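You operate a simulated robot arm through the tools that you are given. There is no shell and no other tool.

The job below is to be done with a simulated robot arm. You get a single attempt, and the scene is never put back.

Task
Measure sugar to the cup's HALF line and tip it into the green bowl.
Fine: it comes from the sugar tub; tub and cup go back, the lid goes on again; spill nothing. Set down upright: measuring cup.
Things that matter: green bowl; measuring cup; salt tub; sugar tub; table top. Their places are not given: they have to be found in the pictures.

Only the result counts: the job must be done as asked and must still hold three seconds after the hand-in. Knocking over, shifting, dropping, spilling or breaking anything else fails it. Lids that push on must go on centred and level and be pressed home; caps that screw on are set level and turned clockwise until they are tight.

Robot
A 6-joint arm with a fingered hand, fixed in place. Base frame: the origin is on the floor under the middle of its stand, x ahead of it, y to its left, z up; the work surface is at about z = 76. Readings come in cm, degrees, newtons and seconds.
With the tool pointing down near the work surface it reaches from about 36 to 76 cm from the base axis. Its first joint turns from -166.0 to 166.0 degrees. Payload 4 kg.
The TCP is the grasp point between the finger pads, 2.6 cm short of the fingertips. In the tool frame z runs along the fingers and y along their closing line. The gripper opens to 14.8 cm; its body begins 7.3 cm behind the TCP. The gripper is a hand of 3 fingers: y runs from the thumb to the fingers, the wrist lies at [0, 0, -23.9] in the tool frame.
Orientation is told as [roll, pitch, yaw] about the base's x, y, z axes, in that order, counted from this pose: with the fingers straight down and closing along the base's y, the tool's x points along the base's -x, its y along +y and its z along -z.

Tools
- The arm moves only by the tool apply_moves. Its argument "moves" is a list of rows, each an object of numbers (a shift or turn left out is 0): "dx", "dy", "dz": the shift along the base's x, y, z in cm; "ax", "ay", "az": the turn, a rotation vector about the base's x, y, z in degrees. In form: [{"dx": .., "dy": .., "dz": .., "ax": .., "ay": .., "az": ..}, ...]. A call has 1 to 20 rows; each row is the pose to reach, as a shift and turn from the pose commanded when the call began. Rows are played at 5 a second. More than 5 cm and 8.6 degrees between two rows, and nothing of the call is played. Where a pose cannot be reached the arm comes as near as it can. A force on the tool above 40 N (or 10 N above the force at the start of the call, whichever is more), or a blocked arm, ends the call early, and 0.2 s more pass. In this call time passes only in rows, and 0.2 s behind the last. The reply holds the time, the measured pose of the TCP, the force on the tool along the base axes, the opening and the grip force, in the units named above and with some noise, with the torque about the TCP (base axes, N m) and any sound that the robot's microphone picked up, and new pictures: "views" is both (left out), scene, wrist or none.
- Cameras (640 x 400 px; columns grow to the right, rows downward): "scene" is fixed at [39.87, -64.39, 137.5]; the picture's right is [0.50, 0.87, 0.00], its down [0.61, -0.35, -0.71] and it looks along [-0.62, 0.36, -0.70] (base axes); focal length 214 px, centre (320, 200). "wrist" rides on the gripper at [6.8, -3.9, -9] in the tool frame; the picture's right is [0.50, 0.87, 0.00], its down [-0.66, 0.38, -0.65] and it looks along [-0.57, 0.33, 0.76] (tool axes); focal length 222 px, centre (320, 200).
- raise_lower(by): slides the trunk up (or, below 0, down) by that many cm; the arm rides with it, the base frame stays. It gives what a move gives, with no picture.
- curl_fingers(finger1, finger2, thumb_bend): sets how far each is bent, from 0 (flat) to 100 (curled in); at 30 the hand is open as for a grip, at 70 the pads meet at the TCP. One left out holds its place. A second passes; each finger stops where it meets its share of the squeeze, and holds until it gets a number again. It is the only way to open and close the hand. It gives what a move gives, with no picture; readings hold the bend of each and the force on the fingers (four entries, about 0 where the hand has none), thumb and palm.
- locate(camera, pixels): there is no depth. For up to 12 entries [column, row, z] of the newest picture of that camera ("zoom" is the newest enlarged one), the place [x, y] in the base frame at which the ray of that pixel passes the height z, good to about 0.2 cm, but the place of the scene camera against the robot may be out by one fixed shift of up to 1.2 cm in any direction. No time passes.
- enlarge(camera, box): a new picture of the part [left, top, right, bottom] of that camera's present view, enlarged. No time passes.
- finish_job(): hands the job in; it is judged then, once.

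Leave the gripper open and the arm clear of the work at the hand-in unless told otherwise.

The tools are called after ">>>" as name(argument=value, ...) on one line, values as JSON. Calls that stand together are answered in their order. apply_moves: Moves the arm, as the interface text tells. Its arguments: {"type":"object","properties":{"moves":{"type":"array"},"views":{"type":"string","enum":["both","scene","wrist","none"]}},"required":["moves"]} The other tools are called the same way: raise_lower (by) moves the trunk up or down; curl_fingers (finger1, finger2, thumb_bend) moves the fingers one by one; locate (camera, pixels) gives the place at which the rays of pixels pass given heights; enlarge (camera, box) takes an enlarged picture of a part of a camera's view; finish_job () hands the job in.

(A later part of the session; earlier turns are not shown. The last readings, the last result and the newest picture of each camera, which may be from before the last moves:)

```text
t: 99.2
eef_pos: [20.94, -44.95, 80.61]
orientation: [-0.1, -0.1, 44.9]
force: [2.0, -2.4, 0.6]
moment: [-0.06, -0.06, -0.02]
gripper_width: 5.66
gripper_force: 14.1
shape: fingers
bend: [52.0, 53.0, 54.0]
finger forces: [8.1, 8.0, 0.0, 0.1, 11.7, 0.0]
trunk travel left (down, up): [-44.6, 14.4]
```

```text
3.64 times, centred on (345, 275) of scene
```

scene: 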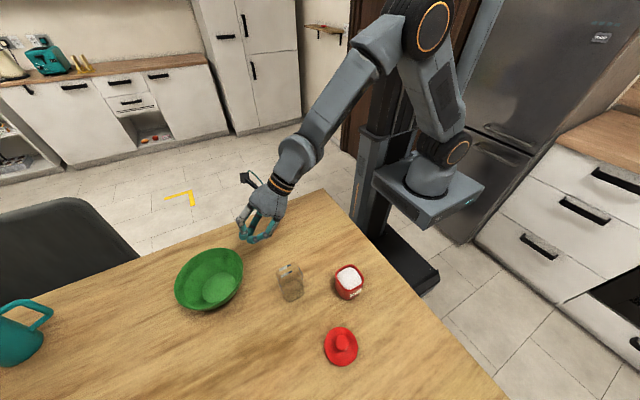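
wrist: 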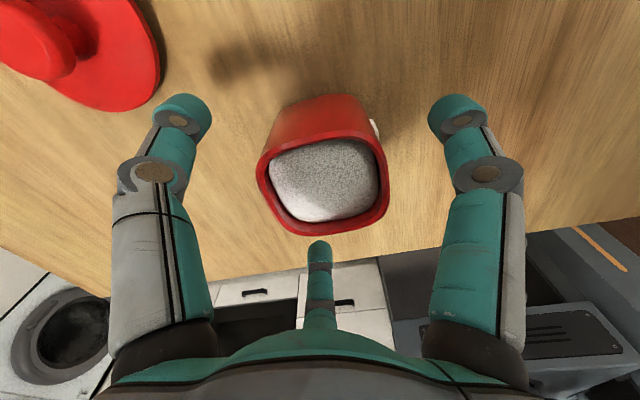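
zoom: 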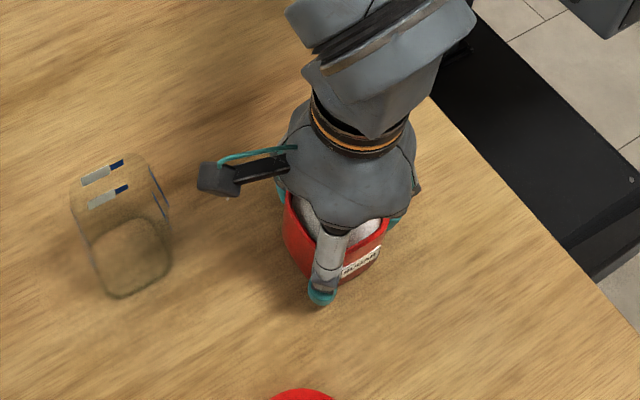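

The grip is 8/8/12 N. I'll lift slowly and check for slipping.

>>> apply_moves(moves=[{"dz": 0.4}, {"dz": 0.8}, {"dz": 1.4}, {"dz": 2.0}], views="wrist")

>>> enlarge(camera="wrist", box=[160, 60, 480, 260])

>>> enlarge(camera="scene", box=[290, 220, 400, 330])

```text
t: 100.2
eef_pos: [21.11, -44.85, 82.65]
orientation: [0.0, 0.0, 45.0]
force: [0.1, -0.6, -4.9]
moment: [0.01, 0.02, -0.01]
gripper_width: 5.68
gripper_force: 13.5
shape: fingers
bend: [52.0, 53.0, 54.0]
finger forces: [8.3, 8.0, 0.1, 0.0, 10.7, 0.1]
trunk travel left (down, up): [-44.6, 14.4]
```

wrist: 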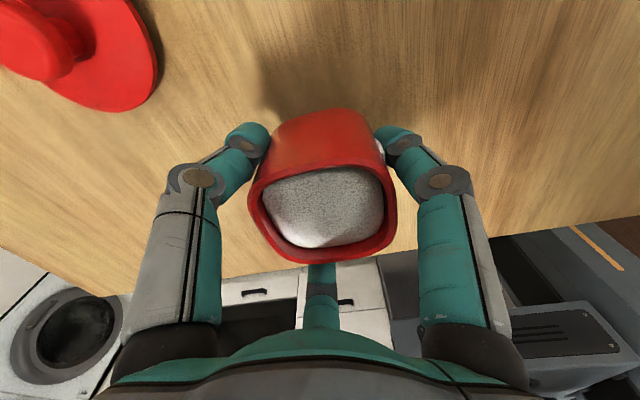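

```text
2.00 times, centred on (320, 160) of wrist
```

zoom: 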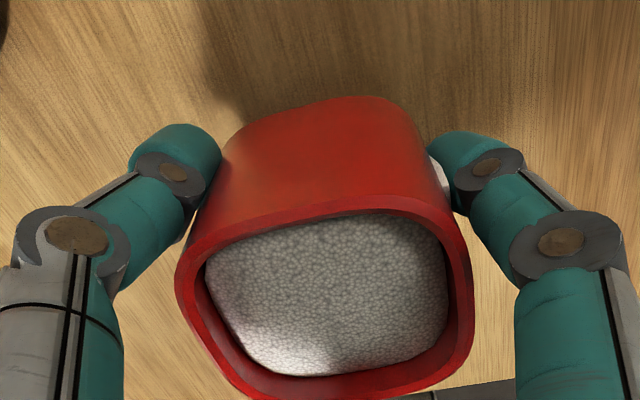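

```text
3.64 times, centred on (345, 275) of scene
```

zoom: 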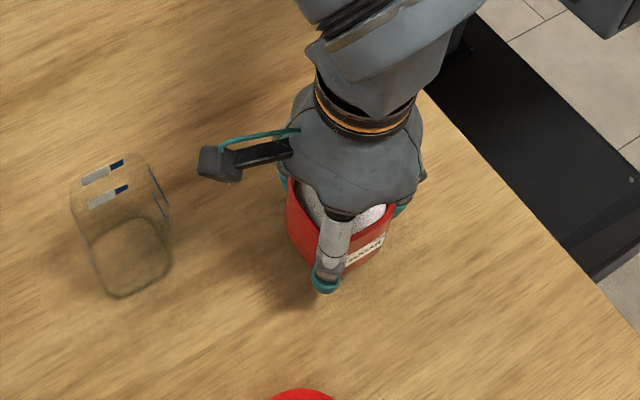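

The tub is held firmly (about 5 N weight) with no slip. I'll raise it gently, then move it smoothly to the pouring start position beside and above the cup, about (18,-61.3,92.3) with yaw 58.

>>> apply_moves(moves=[{"dz": 0.4}, {"dz": 1.2}, {"dz": 2.4}, {"dz": 3.8}, {"dz": 5.2}, {"dz": 6.6}, {"dz": 7.8}, {"dz": 8.8}, {"dz": 9.4}, {"dz": 9.6}], views="none")

>>> apply_moves(moves=[{"dx": -0.05, "dy": -0.3, "az": 0.3}, {"dx": -0.2, "dy": -1, "az": 0.8}, {"dx": -0.4, "dy": -2.2, "az": 1.8}, {"dx": -0.7, "dy": -3.7, "az": 3}, {"dx": -1, "dy": -5.3, "az": 4.3}, {"dx": -1.3, "dy": -7, "az": 5.6}, {"dx": -1.6, "dy": -8.7, "az": 6.9}, {"dx": -1.9, "dy": -10.4, "az": 8.2}, {"dx": -2.2, "dy": -12, "az": 9.5}, {"dx": -2.5, "dy": -13.4, "az": 10.7}, {"dx": -2.75, "dy": -14.6, "az": 11.7}, {"dx": -2.9, "dy": -15.5, "az": 12.4}, {"dx": -3, "dy": -16.1, "az": 12.8}, {"dx": -3, "dy": -16.3, "az": 13}])

>>> enlarge(camera="scene", box=[240, 200, 400, 330])

```text
t: 102.4
eef_pos: [20.93, -45.01, 92.04]
orientation: [-0.1, 0.0, 45.0]
force: [0.1, 0.3, -4.0]
moment: [0.0, -0.03, -0.01]
gripper_width: 5.62
gripper_force: 13.6
shape: fingers
bend: [52.0, 53.0, 54.0]
finger forces: [8.3, 8.1, 0.0, 0.1, 10.7, 0.0]
trunk travel left (down, up): [-44.6, 14.4]
```

```text
t: 105.4
eef_pos: [18.18, -61.37, 92.1]
orientation: [0.0, 0.0, 57.9]
force: [-0.2, -0.1, -3.0]
moment: [0.01, -0.01, 0.02]
gripper_width: 5.67
gripper_force: 13.9
shape: fingers
bend: [52.0, 53.0, 54.0]
finger forces: [8.3, 8.1, 0.0, 0.1, 10.5, 0.0]
trunk travel left (down, up): [-44.6, 14.4]
```

scene: 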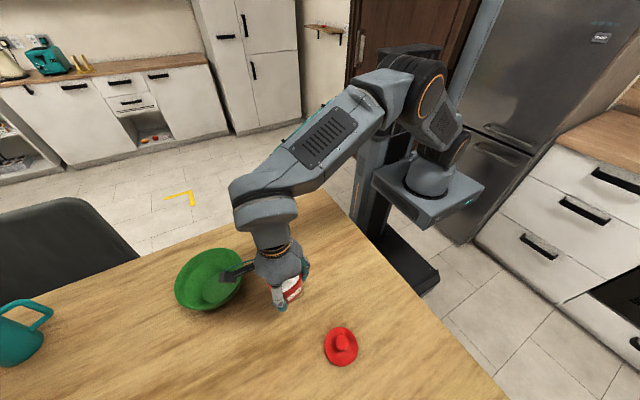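
wrist: 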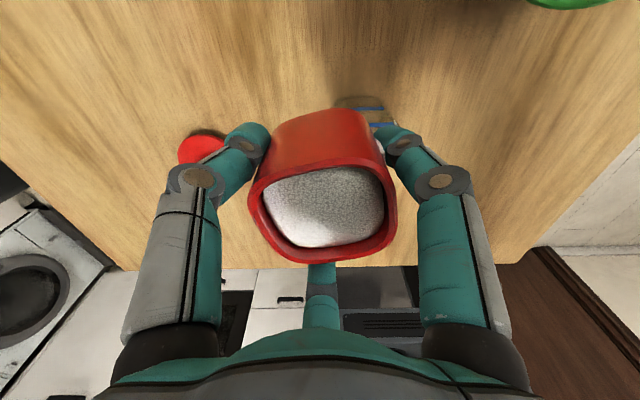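

```text
3.08 times, centred on (320, 265) of scene
```

zoom: 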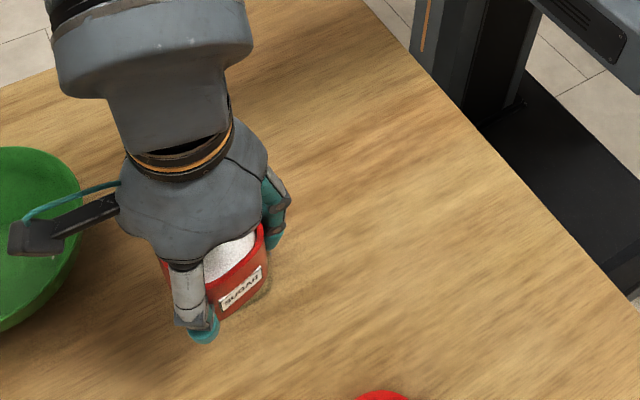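

Everything is in place. I'll start tilting slowly to 15° and watch.

>>> apply_moves(moves=[{"ax": -1.6, "ay": -2.5, "dx": 0.03, "dy": -0.02, "dz": 0.05}, {"ax": -3.2, "ay": -5.1, "dx": 0.06, "dy": -0.04, "dz": 0.1}, {"ax": -4.8, "ay": -7.6, "dx": 0.1, "dy": -0.06, "dz": 0.15}, {"ax": -6.4, "ay": -10.2, "dx": 0.13, "dy": -0.08, "dz": 0.2}, {"ax": -7.95, "ay": -12.7, "dx": 0.16, "dy": -0.1, "dz": 0.2}])

>>> enlarge(camera="wrist", box=[200, 70, 440, 280])

```text
t: 106.6
eef_pos: [18.14, -61.34, 92.35]
orientation: [-14.9, 0.0, 57.9]
force: [-0.2, -0.7, -3.4]
moment: [0.03, 0.04, 0.0]
gripper_width: 5.69
gripper_force: 13.5
shape: fingers
bend: [52.0, 53.0, 54.0]
finger forces: [8.5, 8.4, 0.0, 0.0, 10.4, 0.1]
trunk travel left (down, up): [-44.6, 14.4]
```

scene: 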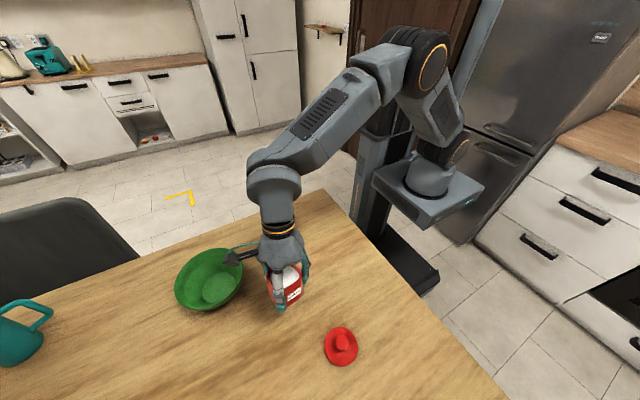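
wrist: 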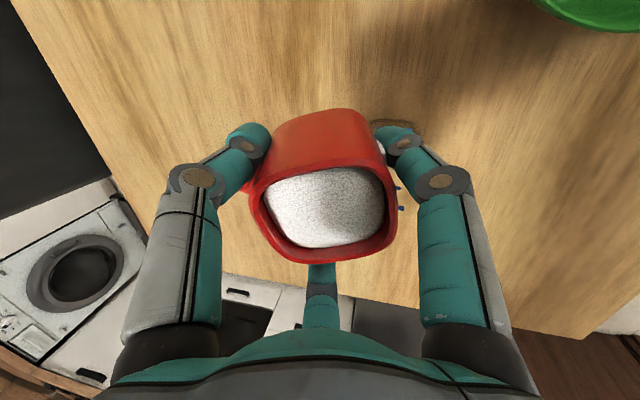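

```text
1.90 times, centred on (320, 175) of wrist
```

zoom: 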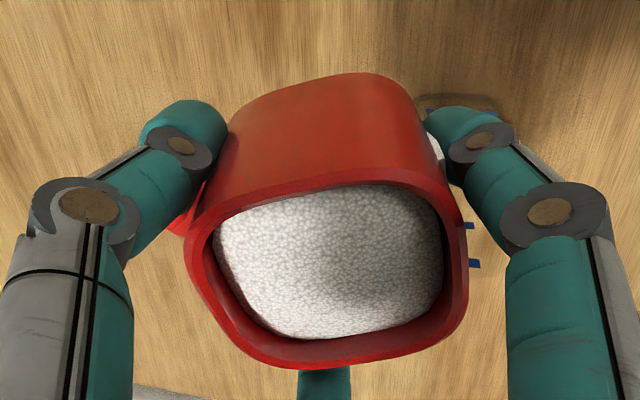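

No flow at 15°. The cup's blue lines show just beyond the rim at the right, so alignment looks right. I'll tilt on to 30° in small steps.

>>> apply_moves(moves=[{"ax": -1.6, "ay": -2.5}, {"ax": -3.2, "ay": -5.1}, {"ax": -4.8, "ay": -7.6}, {"ax": -6.4, "ay": -10.2, "dx": -0.04, "dy": 0.02}, {"ax": -7.95, "ay": -12.7, "dx": -0.07, "dy": 0.04}])

>>> enlarge(camera="wrist", box=[200, 70, 440, 280])

>>> enlarge(camera="scene", box=[240, 220, 350, 320])

```text
t: 107.8
eef_pos: [18.02, -61.24, 92.12]
orientation: [-30.1, 0.0, 58.0]
force: [-0.8, 0.7, -2.8]
moment: [0.03, 0.02, 0.02]
gripper_width: 5.62
gripper_force: 14.0
shape: fingers
bend: [52.0, 53.0, 54.0]
finger forces: [9.0, 8.7, 0.0, 0.0, 10.1, 0.1]
trunk travel left (down, up): [-44.6, 14.4]
```

scene: 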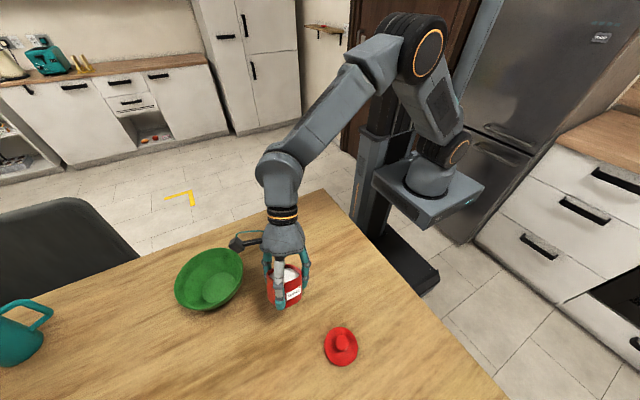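
wrist: 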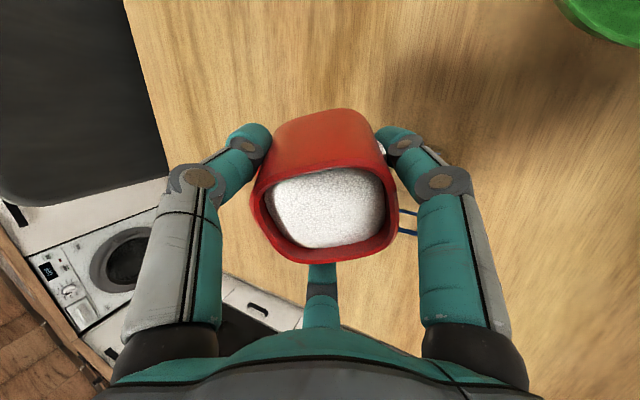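

```text
1.90 times, centred on (320, 175) of wrist
```

zoom: 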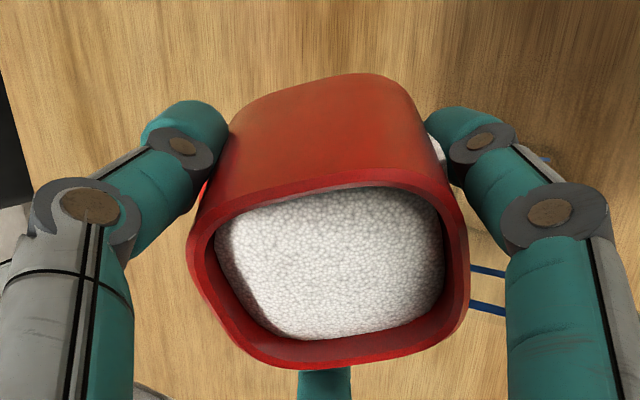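

```text
4.00 times, centred on (295, 270) of scene
```

zoom: 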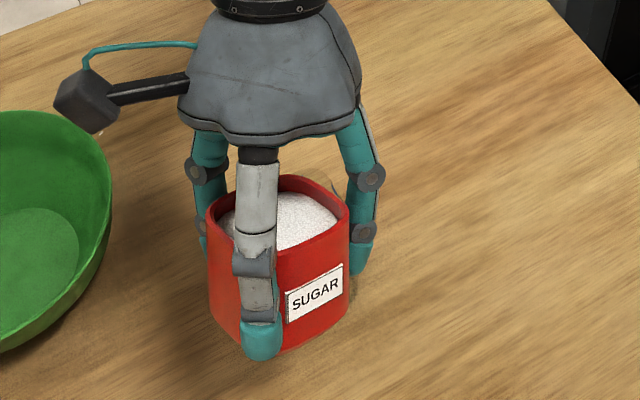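

At 30° there's still no flow. I'll continue to 38°.

>>> apply_moves(moves=[{"ax": -1.06, "ay": -1.7, "dx": -0.04, "dy": 0.02}, {"ax": -2.1, "ay": -3.4, "dx": -0.08, "dy": 0.05}, {"ax": -3.2, "ay": -5.1, "dx": -0.12, "dy": 0.07}, {"ax": -4.24, "ay": -6.8, "dx": -0.15, "dy": 0.1}])

>>> enlarge(camera="wrist", box=[200, 70, 480, 280])

>>> enlarge(camera="scene", box=[240, 220, 350, 320])

```text
t: 108.8
eef_pos: [17.98, -61.16, 92.37]
orientation: [-37.9, 0.0, 58.0]
force: [-0.4, 0.0, -2.5]
moment: [0.04, 0.06, 0.0]
gripper_width: 5.64
gripper_force: 13.8
shape: fingers
bend: [52.0, 53.0, 54.0]
finger forces: [9.1, 8.9, 0.0, 0.0, 10.0, 0.0]
trunk travel left (down, up): [-44.6, 14.4]
```

scene: 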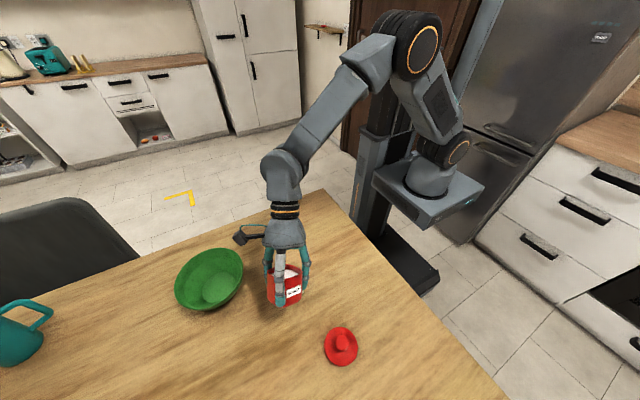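
wrist: 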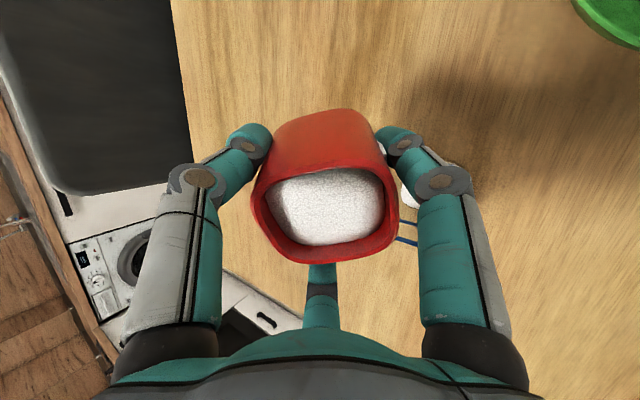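

```text
1.90 times, centred on (340, 175) of wrist
```

zoom: 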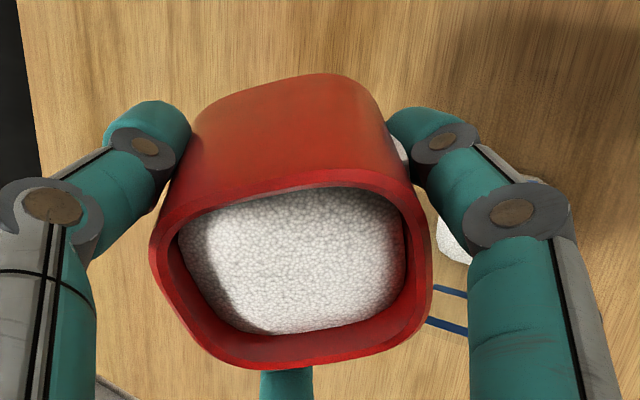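

```text
4.00 times, centred on (295, 270) of scene
```

zoom: 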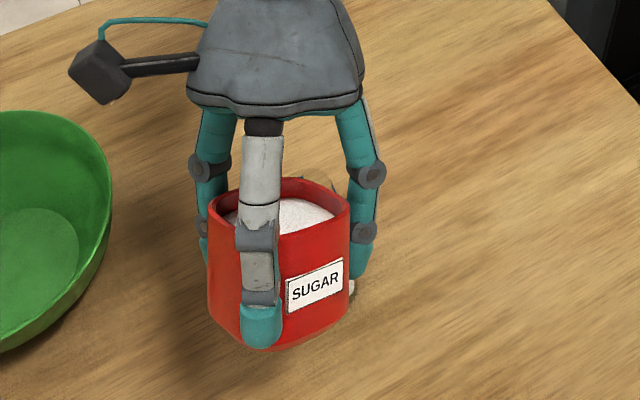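

I can see white sugar in the cup behind the finger (wrist px about (410,190)), so flow has begun. I'll hold a moment and check whether it is still running.

>>> apply_moves(moves=[{"dz": 0}, {"dz": 0}, {"dz": 0}])

>>> enlarge(camera="wrist", box=[200, 70, 480, 280])

>>> enlarge(camera="scene", box=[270, 230, 340, 310])

```text
t: 109.6
eef_pos: [17.93, -61.13, 92.24]
orientation: [-38.0, 0.0, 57.8]
force: [0.1, -0.5, -3.2]
moment: [0.02, 0.02, -0.01]
gripper_width: 5.67
gripper_force: 13.5
shape: fingers
bend: [52.0, 53.0, 54.0]
finger forces: [9.2, 8.9, 0.1, 0.0, 10.0, 0.1]
trunk travel left (down, up): [-44.6, 14.4]
```

scene: 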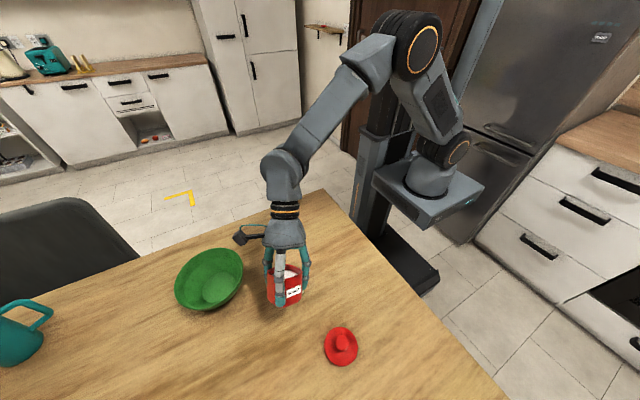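
wrist: 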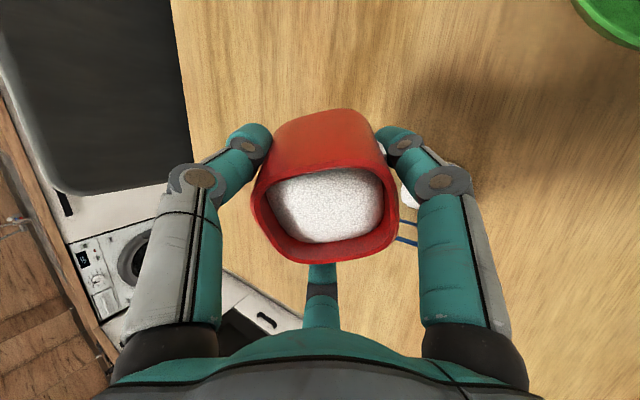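

```text
1.90 times, centred on (340, 175) of wrist
```

zoom: 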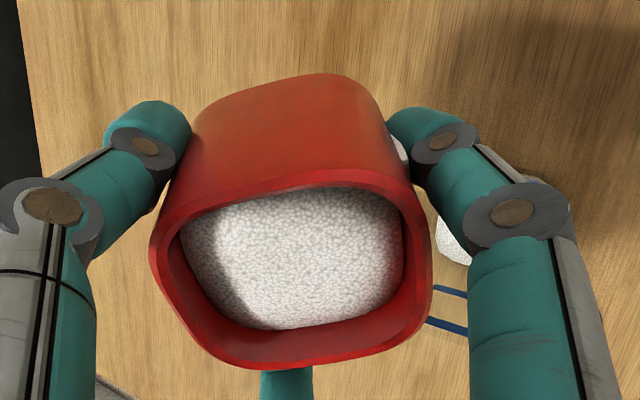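

```text
5.00 times, centred on (305, 270) of scene
```

zoom: 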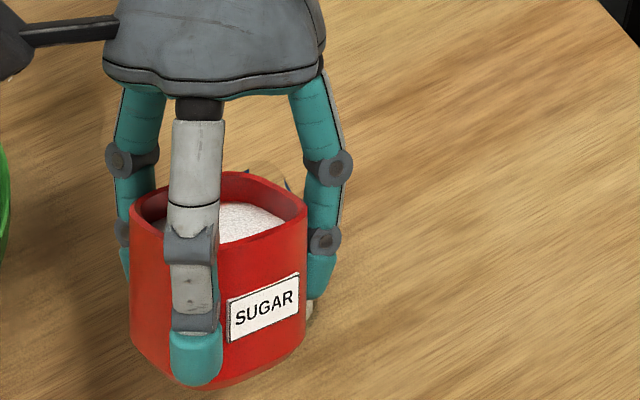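

Flow has stopped at this angle. In the wrist zoom the cup's sugar edge (450,262) is still short of the first blue line (450,290), which is HALF. I'll tilt to 44°.

>>> apply_moves(moves=[{"ax": -1.06, "ay": -1.7, "dx": -0.04, "dy": 0.03}, {"ax": -2.1, "ay": -3.4, "dx": -0.08, "dy": 0.05}, {"ax": -3.2, "ay": -5.1, "dx": -0.13, "dy": 0.08}, {"ax": -3.2, "ay": -5.1, "dx": -0.13, "dy": 0.08}], views="wrist")

>>> enlarge(camera="wrist", box=[200, 70, 480, 280])

```text
t: 110.6
eef_pos: [17.83, -61.01, 92.36]
orientation: [-44.0, 0.1, 57.8]
force: [0.3, -0.2, -3.9]
moment: [0.02, 0.02, 0.0]
gripper_width: 5.62
gripper_force: 13.9
shape: fingers
bend: [52.0, 53.0, 54.0]
finger forces: [9.2, 8.9, 0.0, 0.0, 9.8, 0.0]
trunk travel left (down, up): [-44.6, 14.4]
```

wrist: 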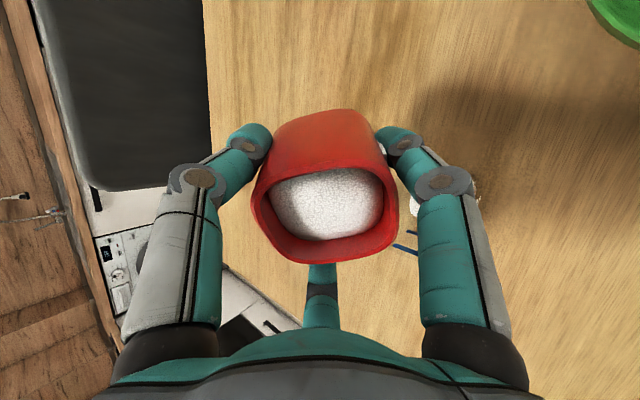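

```text
1.90 times, centred on (340, 175) of wrist
```

zoom: 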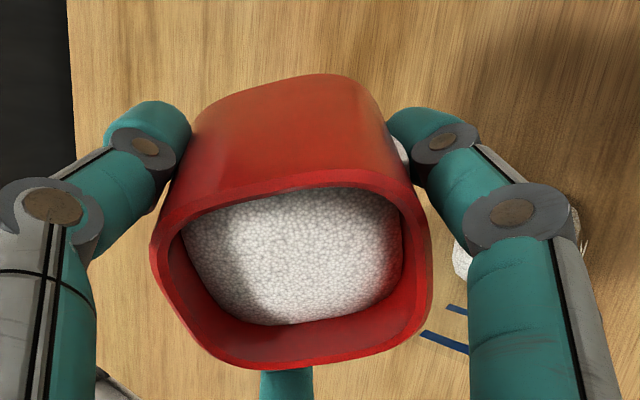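

The level is creeping up but still well short of HALF. I'll continue to 50°.

>>> apply_moves(moves=[{"ax": -0.8, "ay": -1.27, "dx": -0.05, "dy": 0.03}, {"ax": -1.6, "ay": -2.54, "dx": -0.1, "dy": 0.06}, {"ax": -2.4, "ay": -3.8, "dx": -0.15, "dy": 0.09}, {"ax": -3.2, "ay": -5.1, "dx": -0.19, "dy": 0.12}, {"ax": -3.2, "ay": -5.1, "dx": -0.19, "dy": 0.12}])

>>> enlarge(camera="wrist", box=[200, 70, 520, 280])

>>> enlarge(camera="scene", box=[270, 230, 340, 310])

```text
t: 111.8
eef_pos: [17.55, -60.89, 92.32]
orientation: [-50.0, 0.0, 58.0]
force: [-0.1, 0.4, -3.9]
moment: [0.04, 0.1, -0.02]
gripper_width: 5.62
gripper_force: 14.2
shape: fingers
bend: [52.0, 53.0, 54.0]
finger forces: [9.2, 9.0, 0.0, 0.0, 9.8, 0.1]
trunk travel left (down, up): [-44.6, 14.4]
```

scene: 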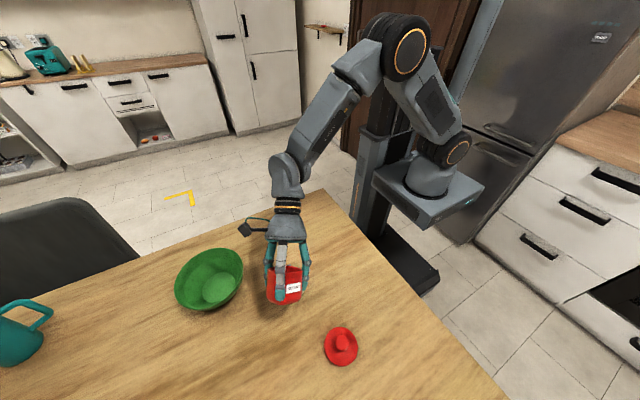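
wrist: 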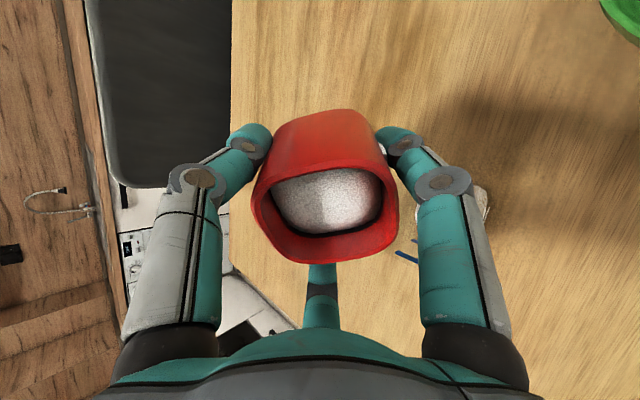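

```text
1.90 times, centred on (360, 175) of wrist
```

zoom: 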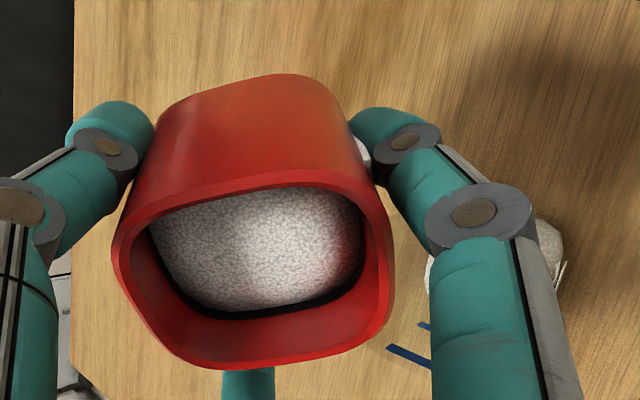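

```text
5.00 times, centred on (305, 270) of scene
```

zoom: 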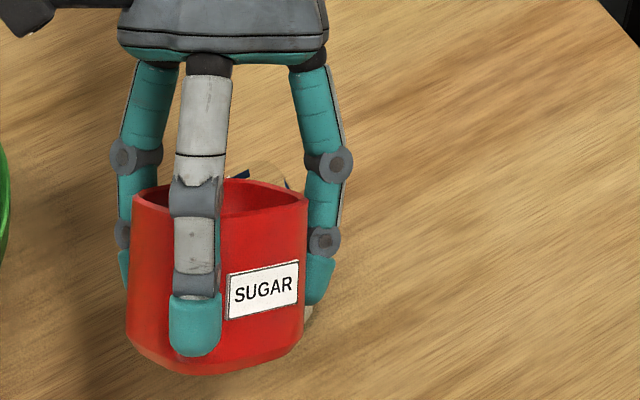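

Sugar is going down in the tub and rising in the cup, with no sugar on the table. I'll continue to 56°.

>>> apply_moves(moves=[{"ax": -0.8, "ay": -1.27, "dx": -0.05, "dy": 0.03}, {"ax": -1.6, "ay": -2.54, "dx": -0.1, "dy": 0.06}, {"ax": -2.4, "ay": -3.8, "dx": -0.16, "dy": 0.1}, {"ax": -3.2, "ay": -5.1, "dx": -0.21, "dy": 0.13}, {"ax": -3.2, "ay": -5.1, "dx": -0.21, "dy": 0.13}])

>>> enlarge(camera="wrist", box=[200, 70, 520, 280])

>>> enlarge(camera="scene", box=[270, 230, 340, 310])

```text
t: 113.0
eef_pos: [17.45, -60.87, 92.31]
orientation: [-56.0, -0.1, 57.9]
force: [-0.5, 0.2, -3.6]
moment: [0.03, 0.04, 0.02]
gripper_width: 5.62
gripper_force: 13.8
shape: fingers
bend: [52.0, 53.0, 54.0]
finger forces: [9.3, 8.9, 0.1, 0.1, 9.8, 0.1]
trunk travel left (down, up): [-44.6, 14.4]
```

scene: 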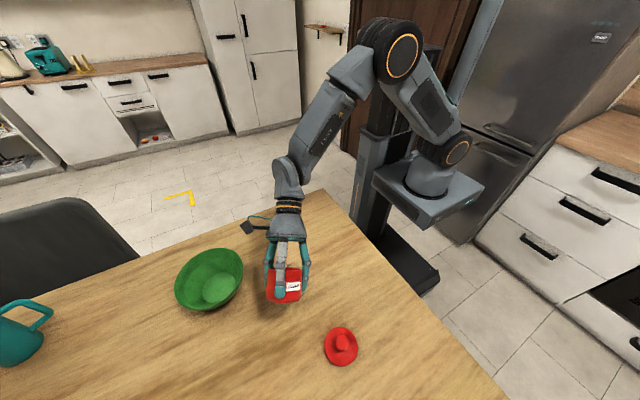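
wrist: 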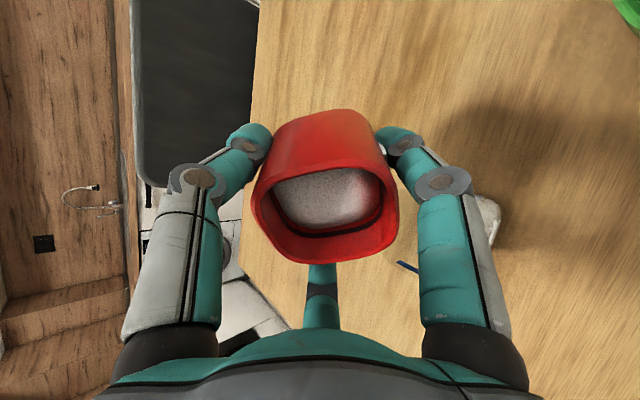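

```text
1.90 times, centred on (360, 175) of wrist
```

zoom: 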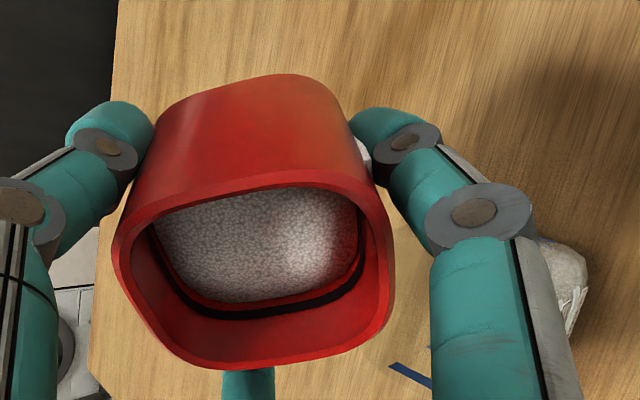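

```text
5.00 times, centred on (305, 270) of scene
```

zoom: 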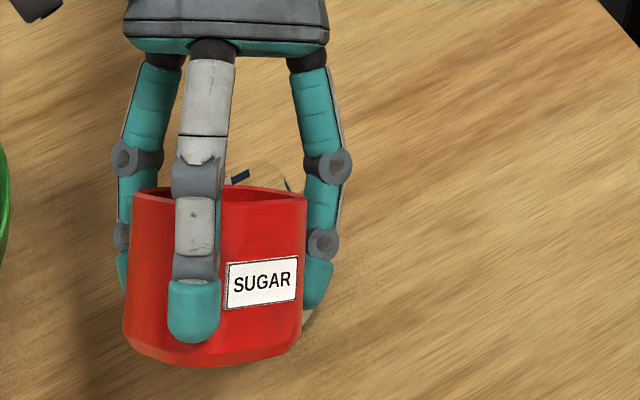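

The tub's level has dropped by perhaps 1–1.5 cm. I'll tilt to 62° and then return upright to read the cup.

>>> apply_moves(moves=[{"ax": -0.8, "ay": -1.27, "dx": -0.06, "dy": 0.04}, {"ax": -1.6, "ay": -2.54, "dx": -0.12, "dy": 0.08}, {"ax": -2.4, "ay": -3.8, "dx": -0.19, "dy": 0.12}, {"ax": -3.2, "ay": -5.1, "dx": -0.25, "dy": 0.16}, {"ax": -3.2, "ay": -5.1, "dx": -0.25, "dy": 0.16}, {"ax": -3.2, "ay": -5.1, "dx": -0.25, "dy": 0.16}], views="wrist")

>>> enlarge(camera="wrist", box=[200, 70, 520, 280])

```text
t: 114.4
eef_pos: [17.07, -60.62, 92.31]
orientation: [-62.0, 0.0, 57.8]
force: [0.8, -0.5, -2.3]
moment: [0.04, 0.07, -0.02]
gripper_width: 5.66
gripper_force: 14.8
shape: fingers
bend: [52.0, 53.0, 54.0]
finger forces: [9.5, 9.1, 0.0, 0.0, 9.8, 0.0]
trunk travel left (down, up): [-44.6, 14.4]
```

wrist: 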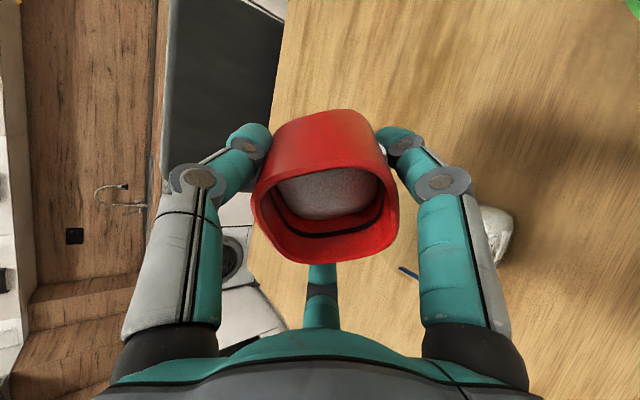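

```text
1.90 times, centred on (360, 175) of wrist
```

zoom: 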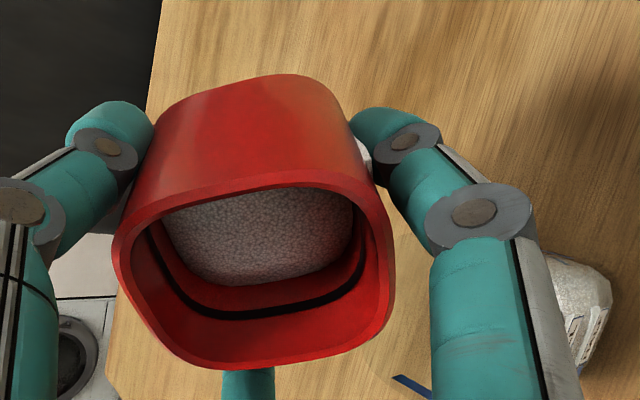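

Next I'll tilt the tub back upright along the same path, then carry it aside to read the cup in the scene camera.

>>> apply_moves(moves=[{"ax": 3.29, "ay": 5.26, "dx": 0.24, "dy": -0.15}, {"ax": 6.57, "ay": 10.5, "dx": 0.46, "dy": -0.29}, {"ax": 9.86, "ay": 15.8, "dx": 0.65, "dy": -0.41}, {"ax": 13.1, "ay": 21, "dx": 0.8, "dy": -0.5}, {"ax": 16.4, "ay": 26.3, "dx": 0.91, "dy": -0.57}, {"ax": 19.7, "ay": 31.5, "dx": 0.96, "dy": -0.6}, {"ax": 23, "ay": 36.8, "dx": 0.98, "dy": -0.61}, {"ax": 26.3, "ay": 42.1, "dx": 0.97, "dy": -0.6}, {"ax": 29.6, "ay": 47.3, "dx": 0.92, "dy": -0.57}, {"ax": 32.86, "ay": 52.6, "dx": 0.82, "dy": -0.51}], views="none")

>>> apply_moves(moves=[{"dy": 0.3}, {"dx": 0.2, "dy": 1.2}, {"dx": 0.5, "dy": 2.7}, {"dx": 0.9, "dy": 4.7}, {"dx": 1.3, "dy": 6.9}, {"dx": 1.7, "dy": 9.1}, {"dx": 2.1, "dy": 11.3}, {"dx": 2.5, "dy": 13.3}, {"dx": 2.8, "dy": 14.9}, {"dx": 3, "dy": 15.8}, {"dx": 3, "dy": 16.2}])

>>> enlarge(camera="scene", box=[265, 255, 320, 310])

```text
t: 116.6
eef_pos: [17.93, -61.25, 92.28]
orientation: [0.1, 0.1, 57.9]
force: [0.5, -0.6, -2.5]
moment: [-0.02, 0.0, 0.0]
gripper_width: 5.59
gripper_force: 14.0
shape: fingers
bend: [52.0, 53.0, 54.0]
finger forces: [8.5, 8.2, 0.1, 0.0, 10.9, 0.0]
trunk travel left (down, up): [-44.6, 14.4]
```

```text
t: 119.0
eef_pos: [20.94, -45.09, 92.39]
orientation: [0.0, -0.1, 58.0]
force: [0.2, 0.6, -3.7]
moment: [0.02, 0.02, 0.0]
gripper_width: 5.63
gripper_force: 13.5
shape: fingers
bend: [52.0, 53.0, 54.0]
finger forces: [8.4, 8.1, 0.1, 0.0, 10.7, 0.0]
trunk travel left (down, up): [-44.6, 14.4]
```

scene: 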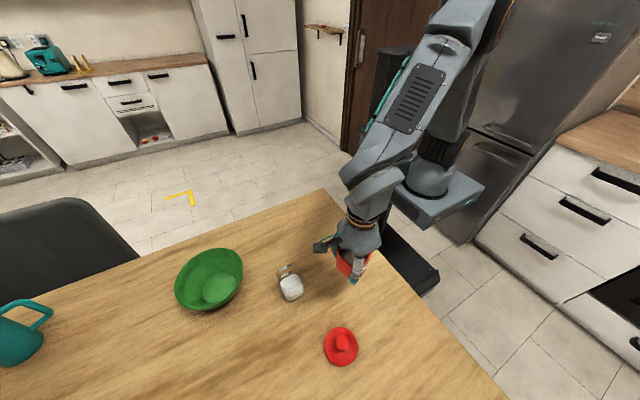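
wrist: 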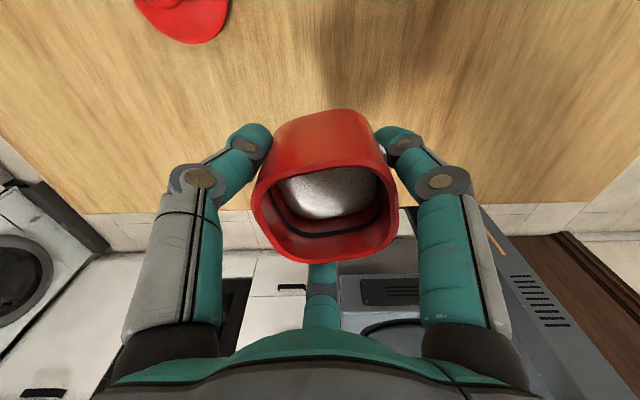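

```text
7.27 times, centred on (292, 282) of scene
```

zoom: 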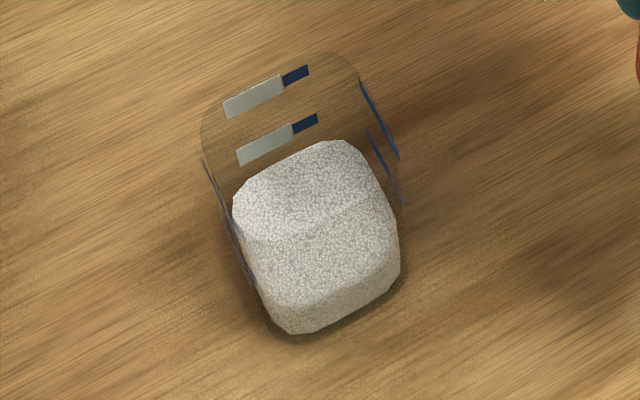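

The cup now holds roughly 2.5–3 cm of sugar, its edge still about 1.5 cm below the HALF line on the labelled wall, and nothing is spilled on the table. I'll go back and pour more, tipping further this time.

>>> apply_moves(moves=[{"dy": -0.3}, {"dx": -0.2, "dy": -1.2}, {"dx": -0.5, "dy": -2.7}, {"dx": -0.9, "dy": -4.7}, {"dx": -1.3, "dy": -6.9}, {"dx": -1.7, "dy": -9.1}, {"dx": -2.1, "dy": -11.3}, {"dx": -2.5, "dy": -13.3}, {"dx": -2.8, "dy": -14.9}, {"dx": -3, "dy": -15.8}, {"dx": -3, "dy": -16.2}], views="none")

>>> apply_moves(moves=[{"ax": -3.29, "ay": -5.26, "dx": 0.1, "dy": -0.06}, {"ax": -6.57, "ay": -10.5, "dx": 0.15, "dy": -0.09}, {"ax": -9.86, "ay": -15.8, "dx": 0.16, "dy": -0.1}, {"ax": -13.1, "ay": -21, "dx": 0.14, "dy": -0.09}, {"ax": -16.4, "ay": -26.3, "dx": 0.09, "dy": -0.06}, {"ax": -19.7, "ay": -31.5, "dx": -0.02, "dy": 0.01}, {"ax": -23, "ay": -36.8, "dx": -0.17, "dy": 0.1}, {"ax": -26.3, "ay": -42.1, "dx": -0.36, "dy": 0.22}, {"ax": -29.6, "ay": -47.3, "dx": -0.58, "dy": 0.36}, {"ax": -32.86, "ay": -52.6, "dx": -0.82, "dy": 0.51}, {"ax": -33.9, "ay": -54.3, "dx": -0.9, "dy": 0.56}, {"ax": -35, "ay": -56, "dx": -0.99, "dy": 0.62}, {"ax": -36, "ay": -57.7, "dx": -1.08, "dy": 0.67}, {"ax": -37.1, "ay": -59.4, "dx": -1.17, "dy": 0.73}])

>>> enlarge(camera="wrist", box=[240, 90, 560, 300])

```text
t: 121.4
eef_pos: [17.95, -61.21, 92.32]
orientation: [0.0, 0.1, 58.0]
force: [-0.2, -1.0, -3.1]
moment: [-0.01, -0.01, -0.02]
gripper_width: 5.6
gripper_force: 13.6
shape: fingers
bend: [52.0, 53.0, 54.0]
finger forces: [8.5, 8.0, 0.1, 0.1, 10.7, 0.0]
trunk travel left (down, up): [-44.6, 14.4]
```

```text
t: 124.4
eef_pos: [16.84, -60.44, 92.37]
orientation: [-70.1, -0.1, 57.8]
force: [0.4, -0.3, -2.4]
moment: [0.06, 0.04, -0.01]
gripper_width: 5.57
gripper_force: 14.4
shape: fingers
bend: [52.0, 53.0, 55.0]
finger forces: [9.4, 9.0, 0.0, 0.1, 9.6, 0.1]
trunk travel left (down, up): [-44.6, 14.4]
```

scene: 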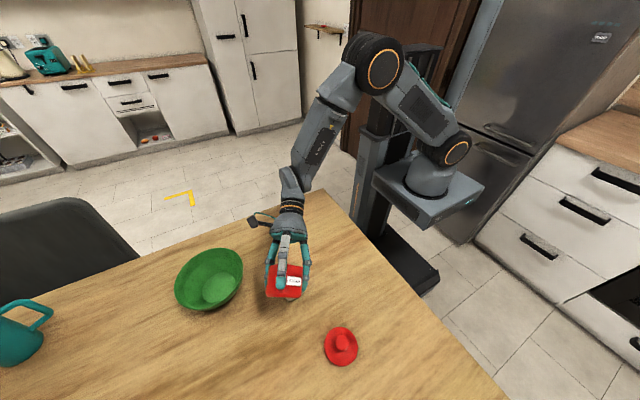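
wrist: 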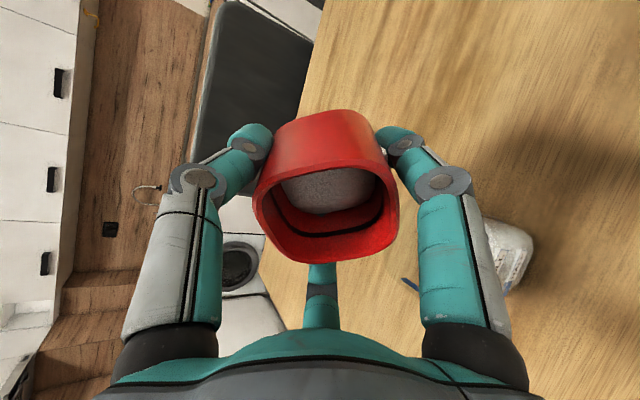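

```text
1.90 times, centred on (400, 195) of wrist
```

zoom: 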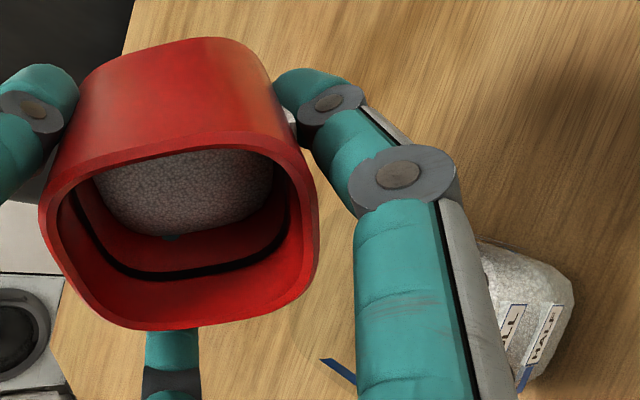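

The cup's labelled wall is now visible at the right of the wrist view. I'll zoom in on it to judge the level.

>>> enlarge(camera="wrist", box=[470, 205, 550, 305])

>>> enlarge(camera="wrist", box=[250, 100, 400, 270])

```text
4.00 times, centred on (510, 255) of wrist
```

zoom: 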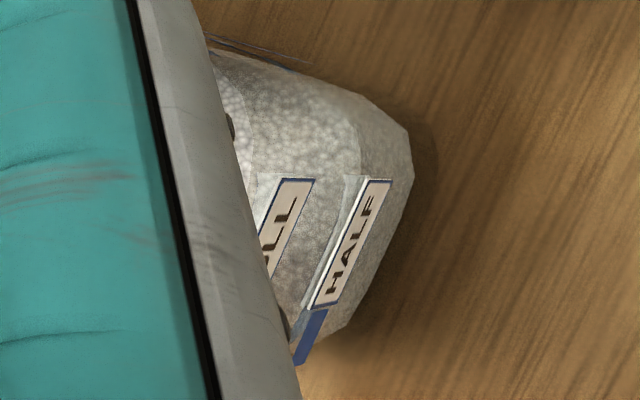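

```text
2.35 times, centred on (325, 185) of wrist
```

zoom: 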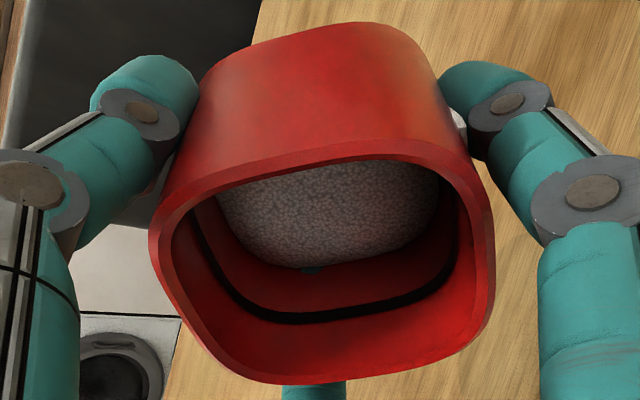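

I'll zoom in even tighter on the sugar edge near the HALF label.

>>> enlarge(camera="wrist", box=[515, 210, 550, 300])

>>> enlarge(camera="wrist", box=[480, 215, 540, 255])

```text
4.44 times, centred on (532, 255) of wrist
```

zoom: 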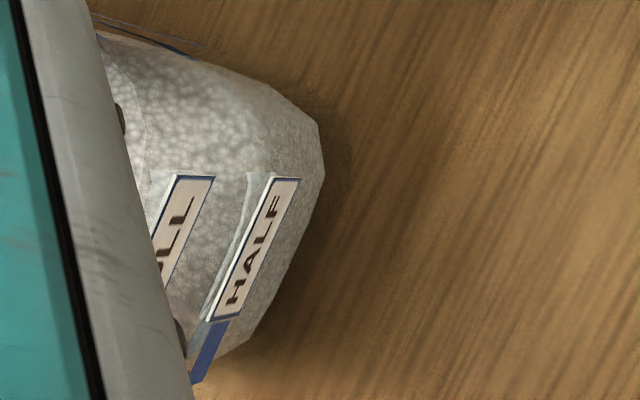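

```text
10.00 times, centred on (510, 235) of wrist
```

zoom: 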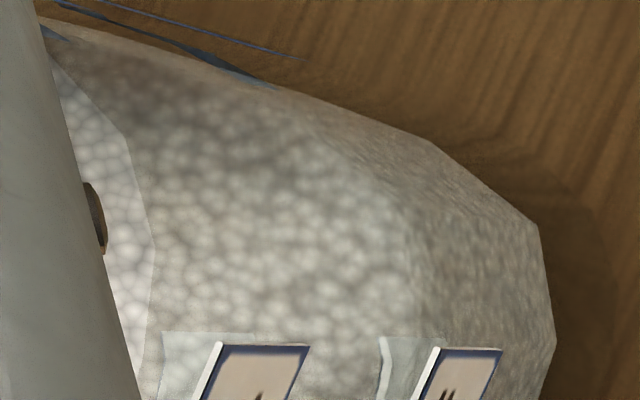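

The sugar edge seems close to the HALF label in this view, so I won't pour more yet. I'll tilt back upright and read the cup in the scene view.

>>> apply_moves(moves=[{"ax": 4.24, "ay": 6.78, "dx": 0.35, "dy": -0.22}, {"ax": 7.53, "ay": 12.1, "dx": 0.59, "dy": -0.37}, {"ax": 10.8, "ay": 17.3, "dx": 0.81, "dy": -0.51}, {"ax": 14.1, "ay": 22.6, "dx": 1.0, "dy": -0.63}, {"ax": 17.4, "ay": 27.9, "dx": 1.15, "dy": -0.72}, {"ax": 20.7, "ay": 33.1, "dx": 1.26, "dy": -0.79}, {"ax": 24, "ay": 38.4, "dx": 1.31, "dy": -0.82}, {"ax": 27.2, "ay": 43.6, "dx": 1.33, "dy": -0.83}, {"ax": 30.5, "ay": 48.9, "dx": 1.32, "dy": -0.82}, {"ax": 33.8, "ay": 54.1, "dx": 1.27, "dy": -0.79}, {"ax": 37.1, "ay": 59.4, "dx": 1.17, "dy": -0.73}], views="none")

>>> apply_moves(moves=[{"dy": 0.3}, {"dx": 0.2, "dy": 1.2}, {"dx": 0.5, "dy": 2.7}, {"dx": 0.9, "dy": 4.7}, {"dx": 1.3, "dy": 6.9}, {"dx": 1.7, "dy": 9.1}, {"dx": 2.1, "dy": 11.3}, {"dx": 2.5, "dy": 13.3}, {"dx": 2.8, "dy": 14.9}, {"dx": 3, "dy": 15.8}, {"dx": 3, "dy": 16.2}])

>>> enlarge(camera="scene", box=[265, 255, 320, 310])

>>> enlarge(camera="scene", box=[278, 260, 306, 288])

```text
t: 126.8
eef_pos: [17.93, -61.33, 92.43]
orientation: [0.1, 0.0, 57.9]
force: [0.2, 0.6, -2.4]
moment: [-0.01, -0.03, 0.02]
gripper_width: 5.54
gripper_force: 13.3
shape: fingers
bend: [52.0, 53.0, 55.0]
finger forces: [8.3, 8.3, 0.1, 0.0, 10.7, 0.0]
trunk travel left (down, up): [-44.6, 14.4]
```

```text
t: 129.2
eef_pos: [20.79, -45.0, 92.24]
orientation: [0.0, 0.1, 58.0]
force: [0.1, -0.3, -3.0]
moment: [0.02, 0.01, 0.01]
gripper_width: 5.53
gripper_force: 13.0
shape: fingers
bend: [52.0, 53.0, 55.0]
finger forces: [8.4, 8.2, 0.0, 0.0, 10.7, 0.1]
trunk travel left (down, up): [-44.6, 14.4]
```

scene: 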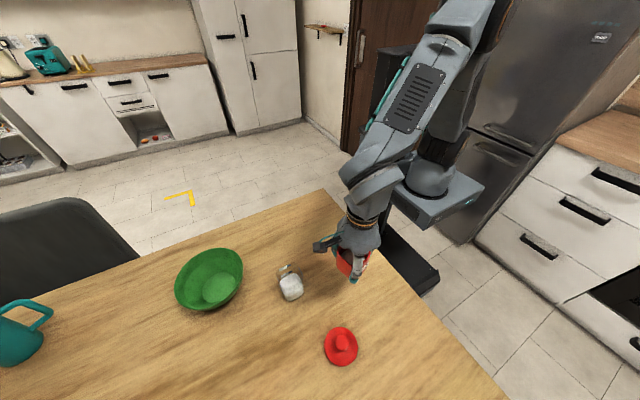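
wrist: 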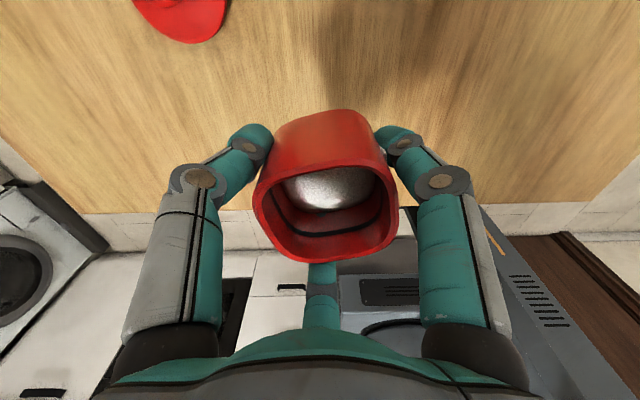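

```text
7.27 times, centred on (292, 282) of scene
```

zoom: 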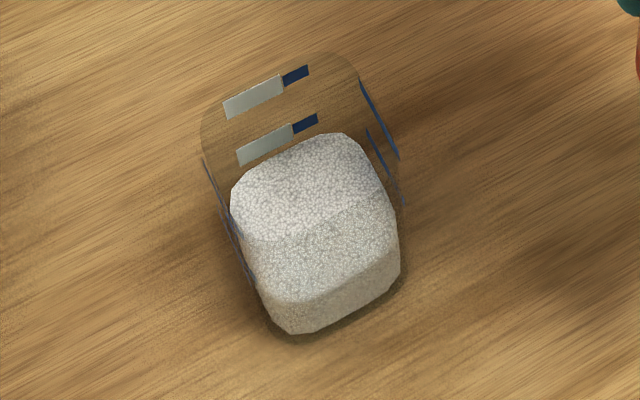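

```text
14.29 times, centred on (292, 274) of scene
```

zoom: 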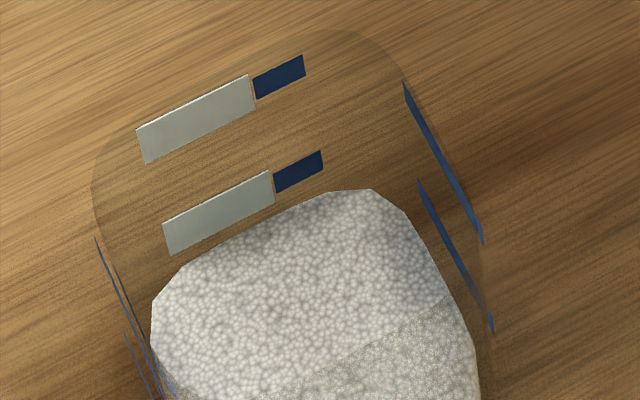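

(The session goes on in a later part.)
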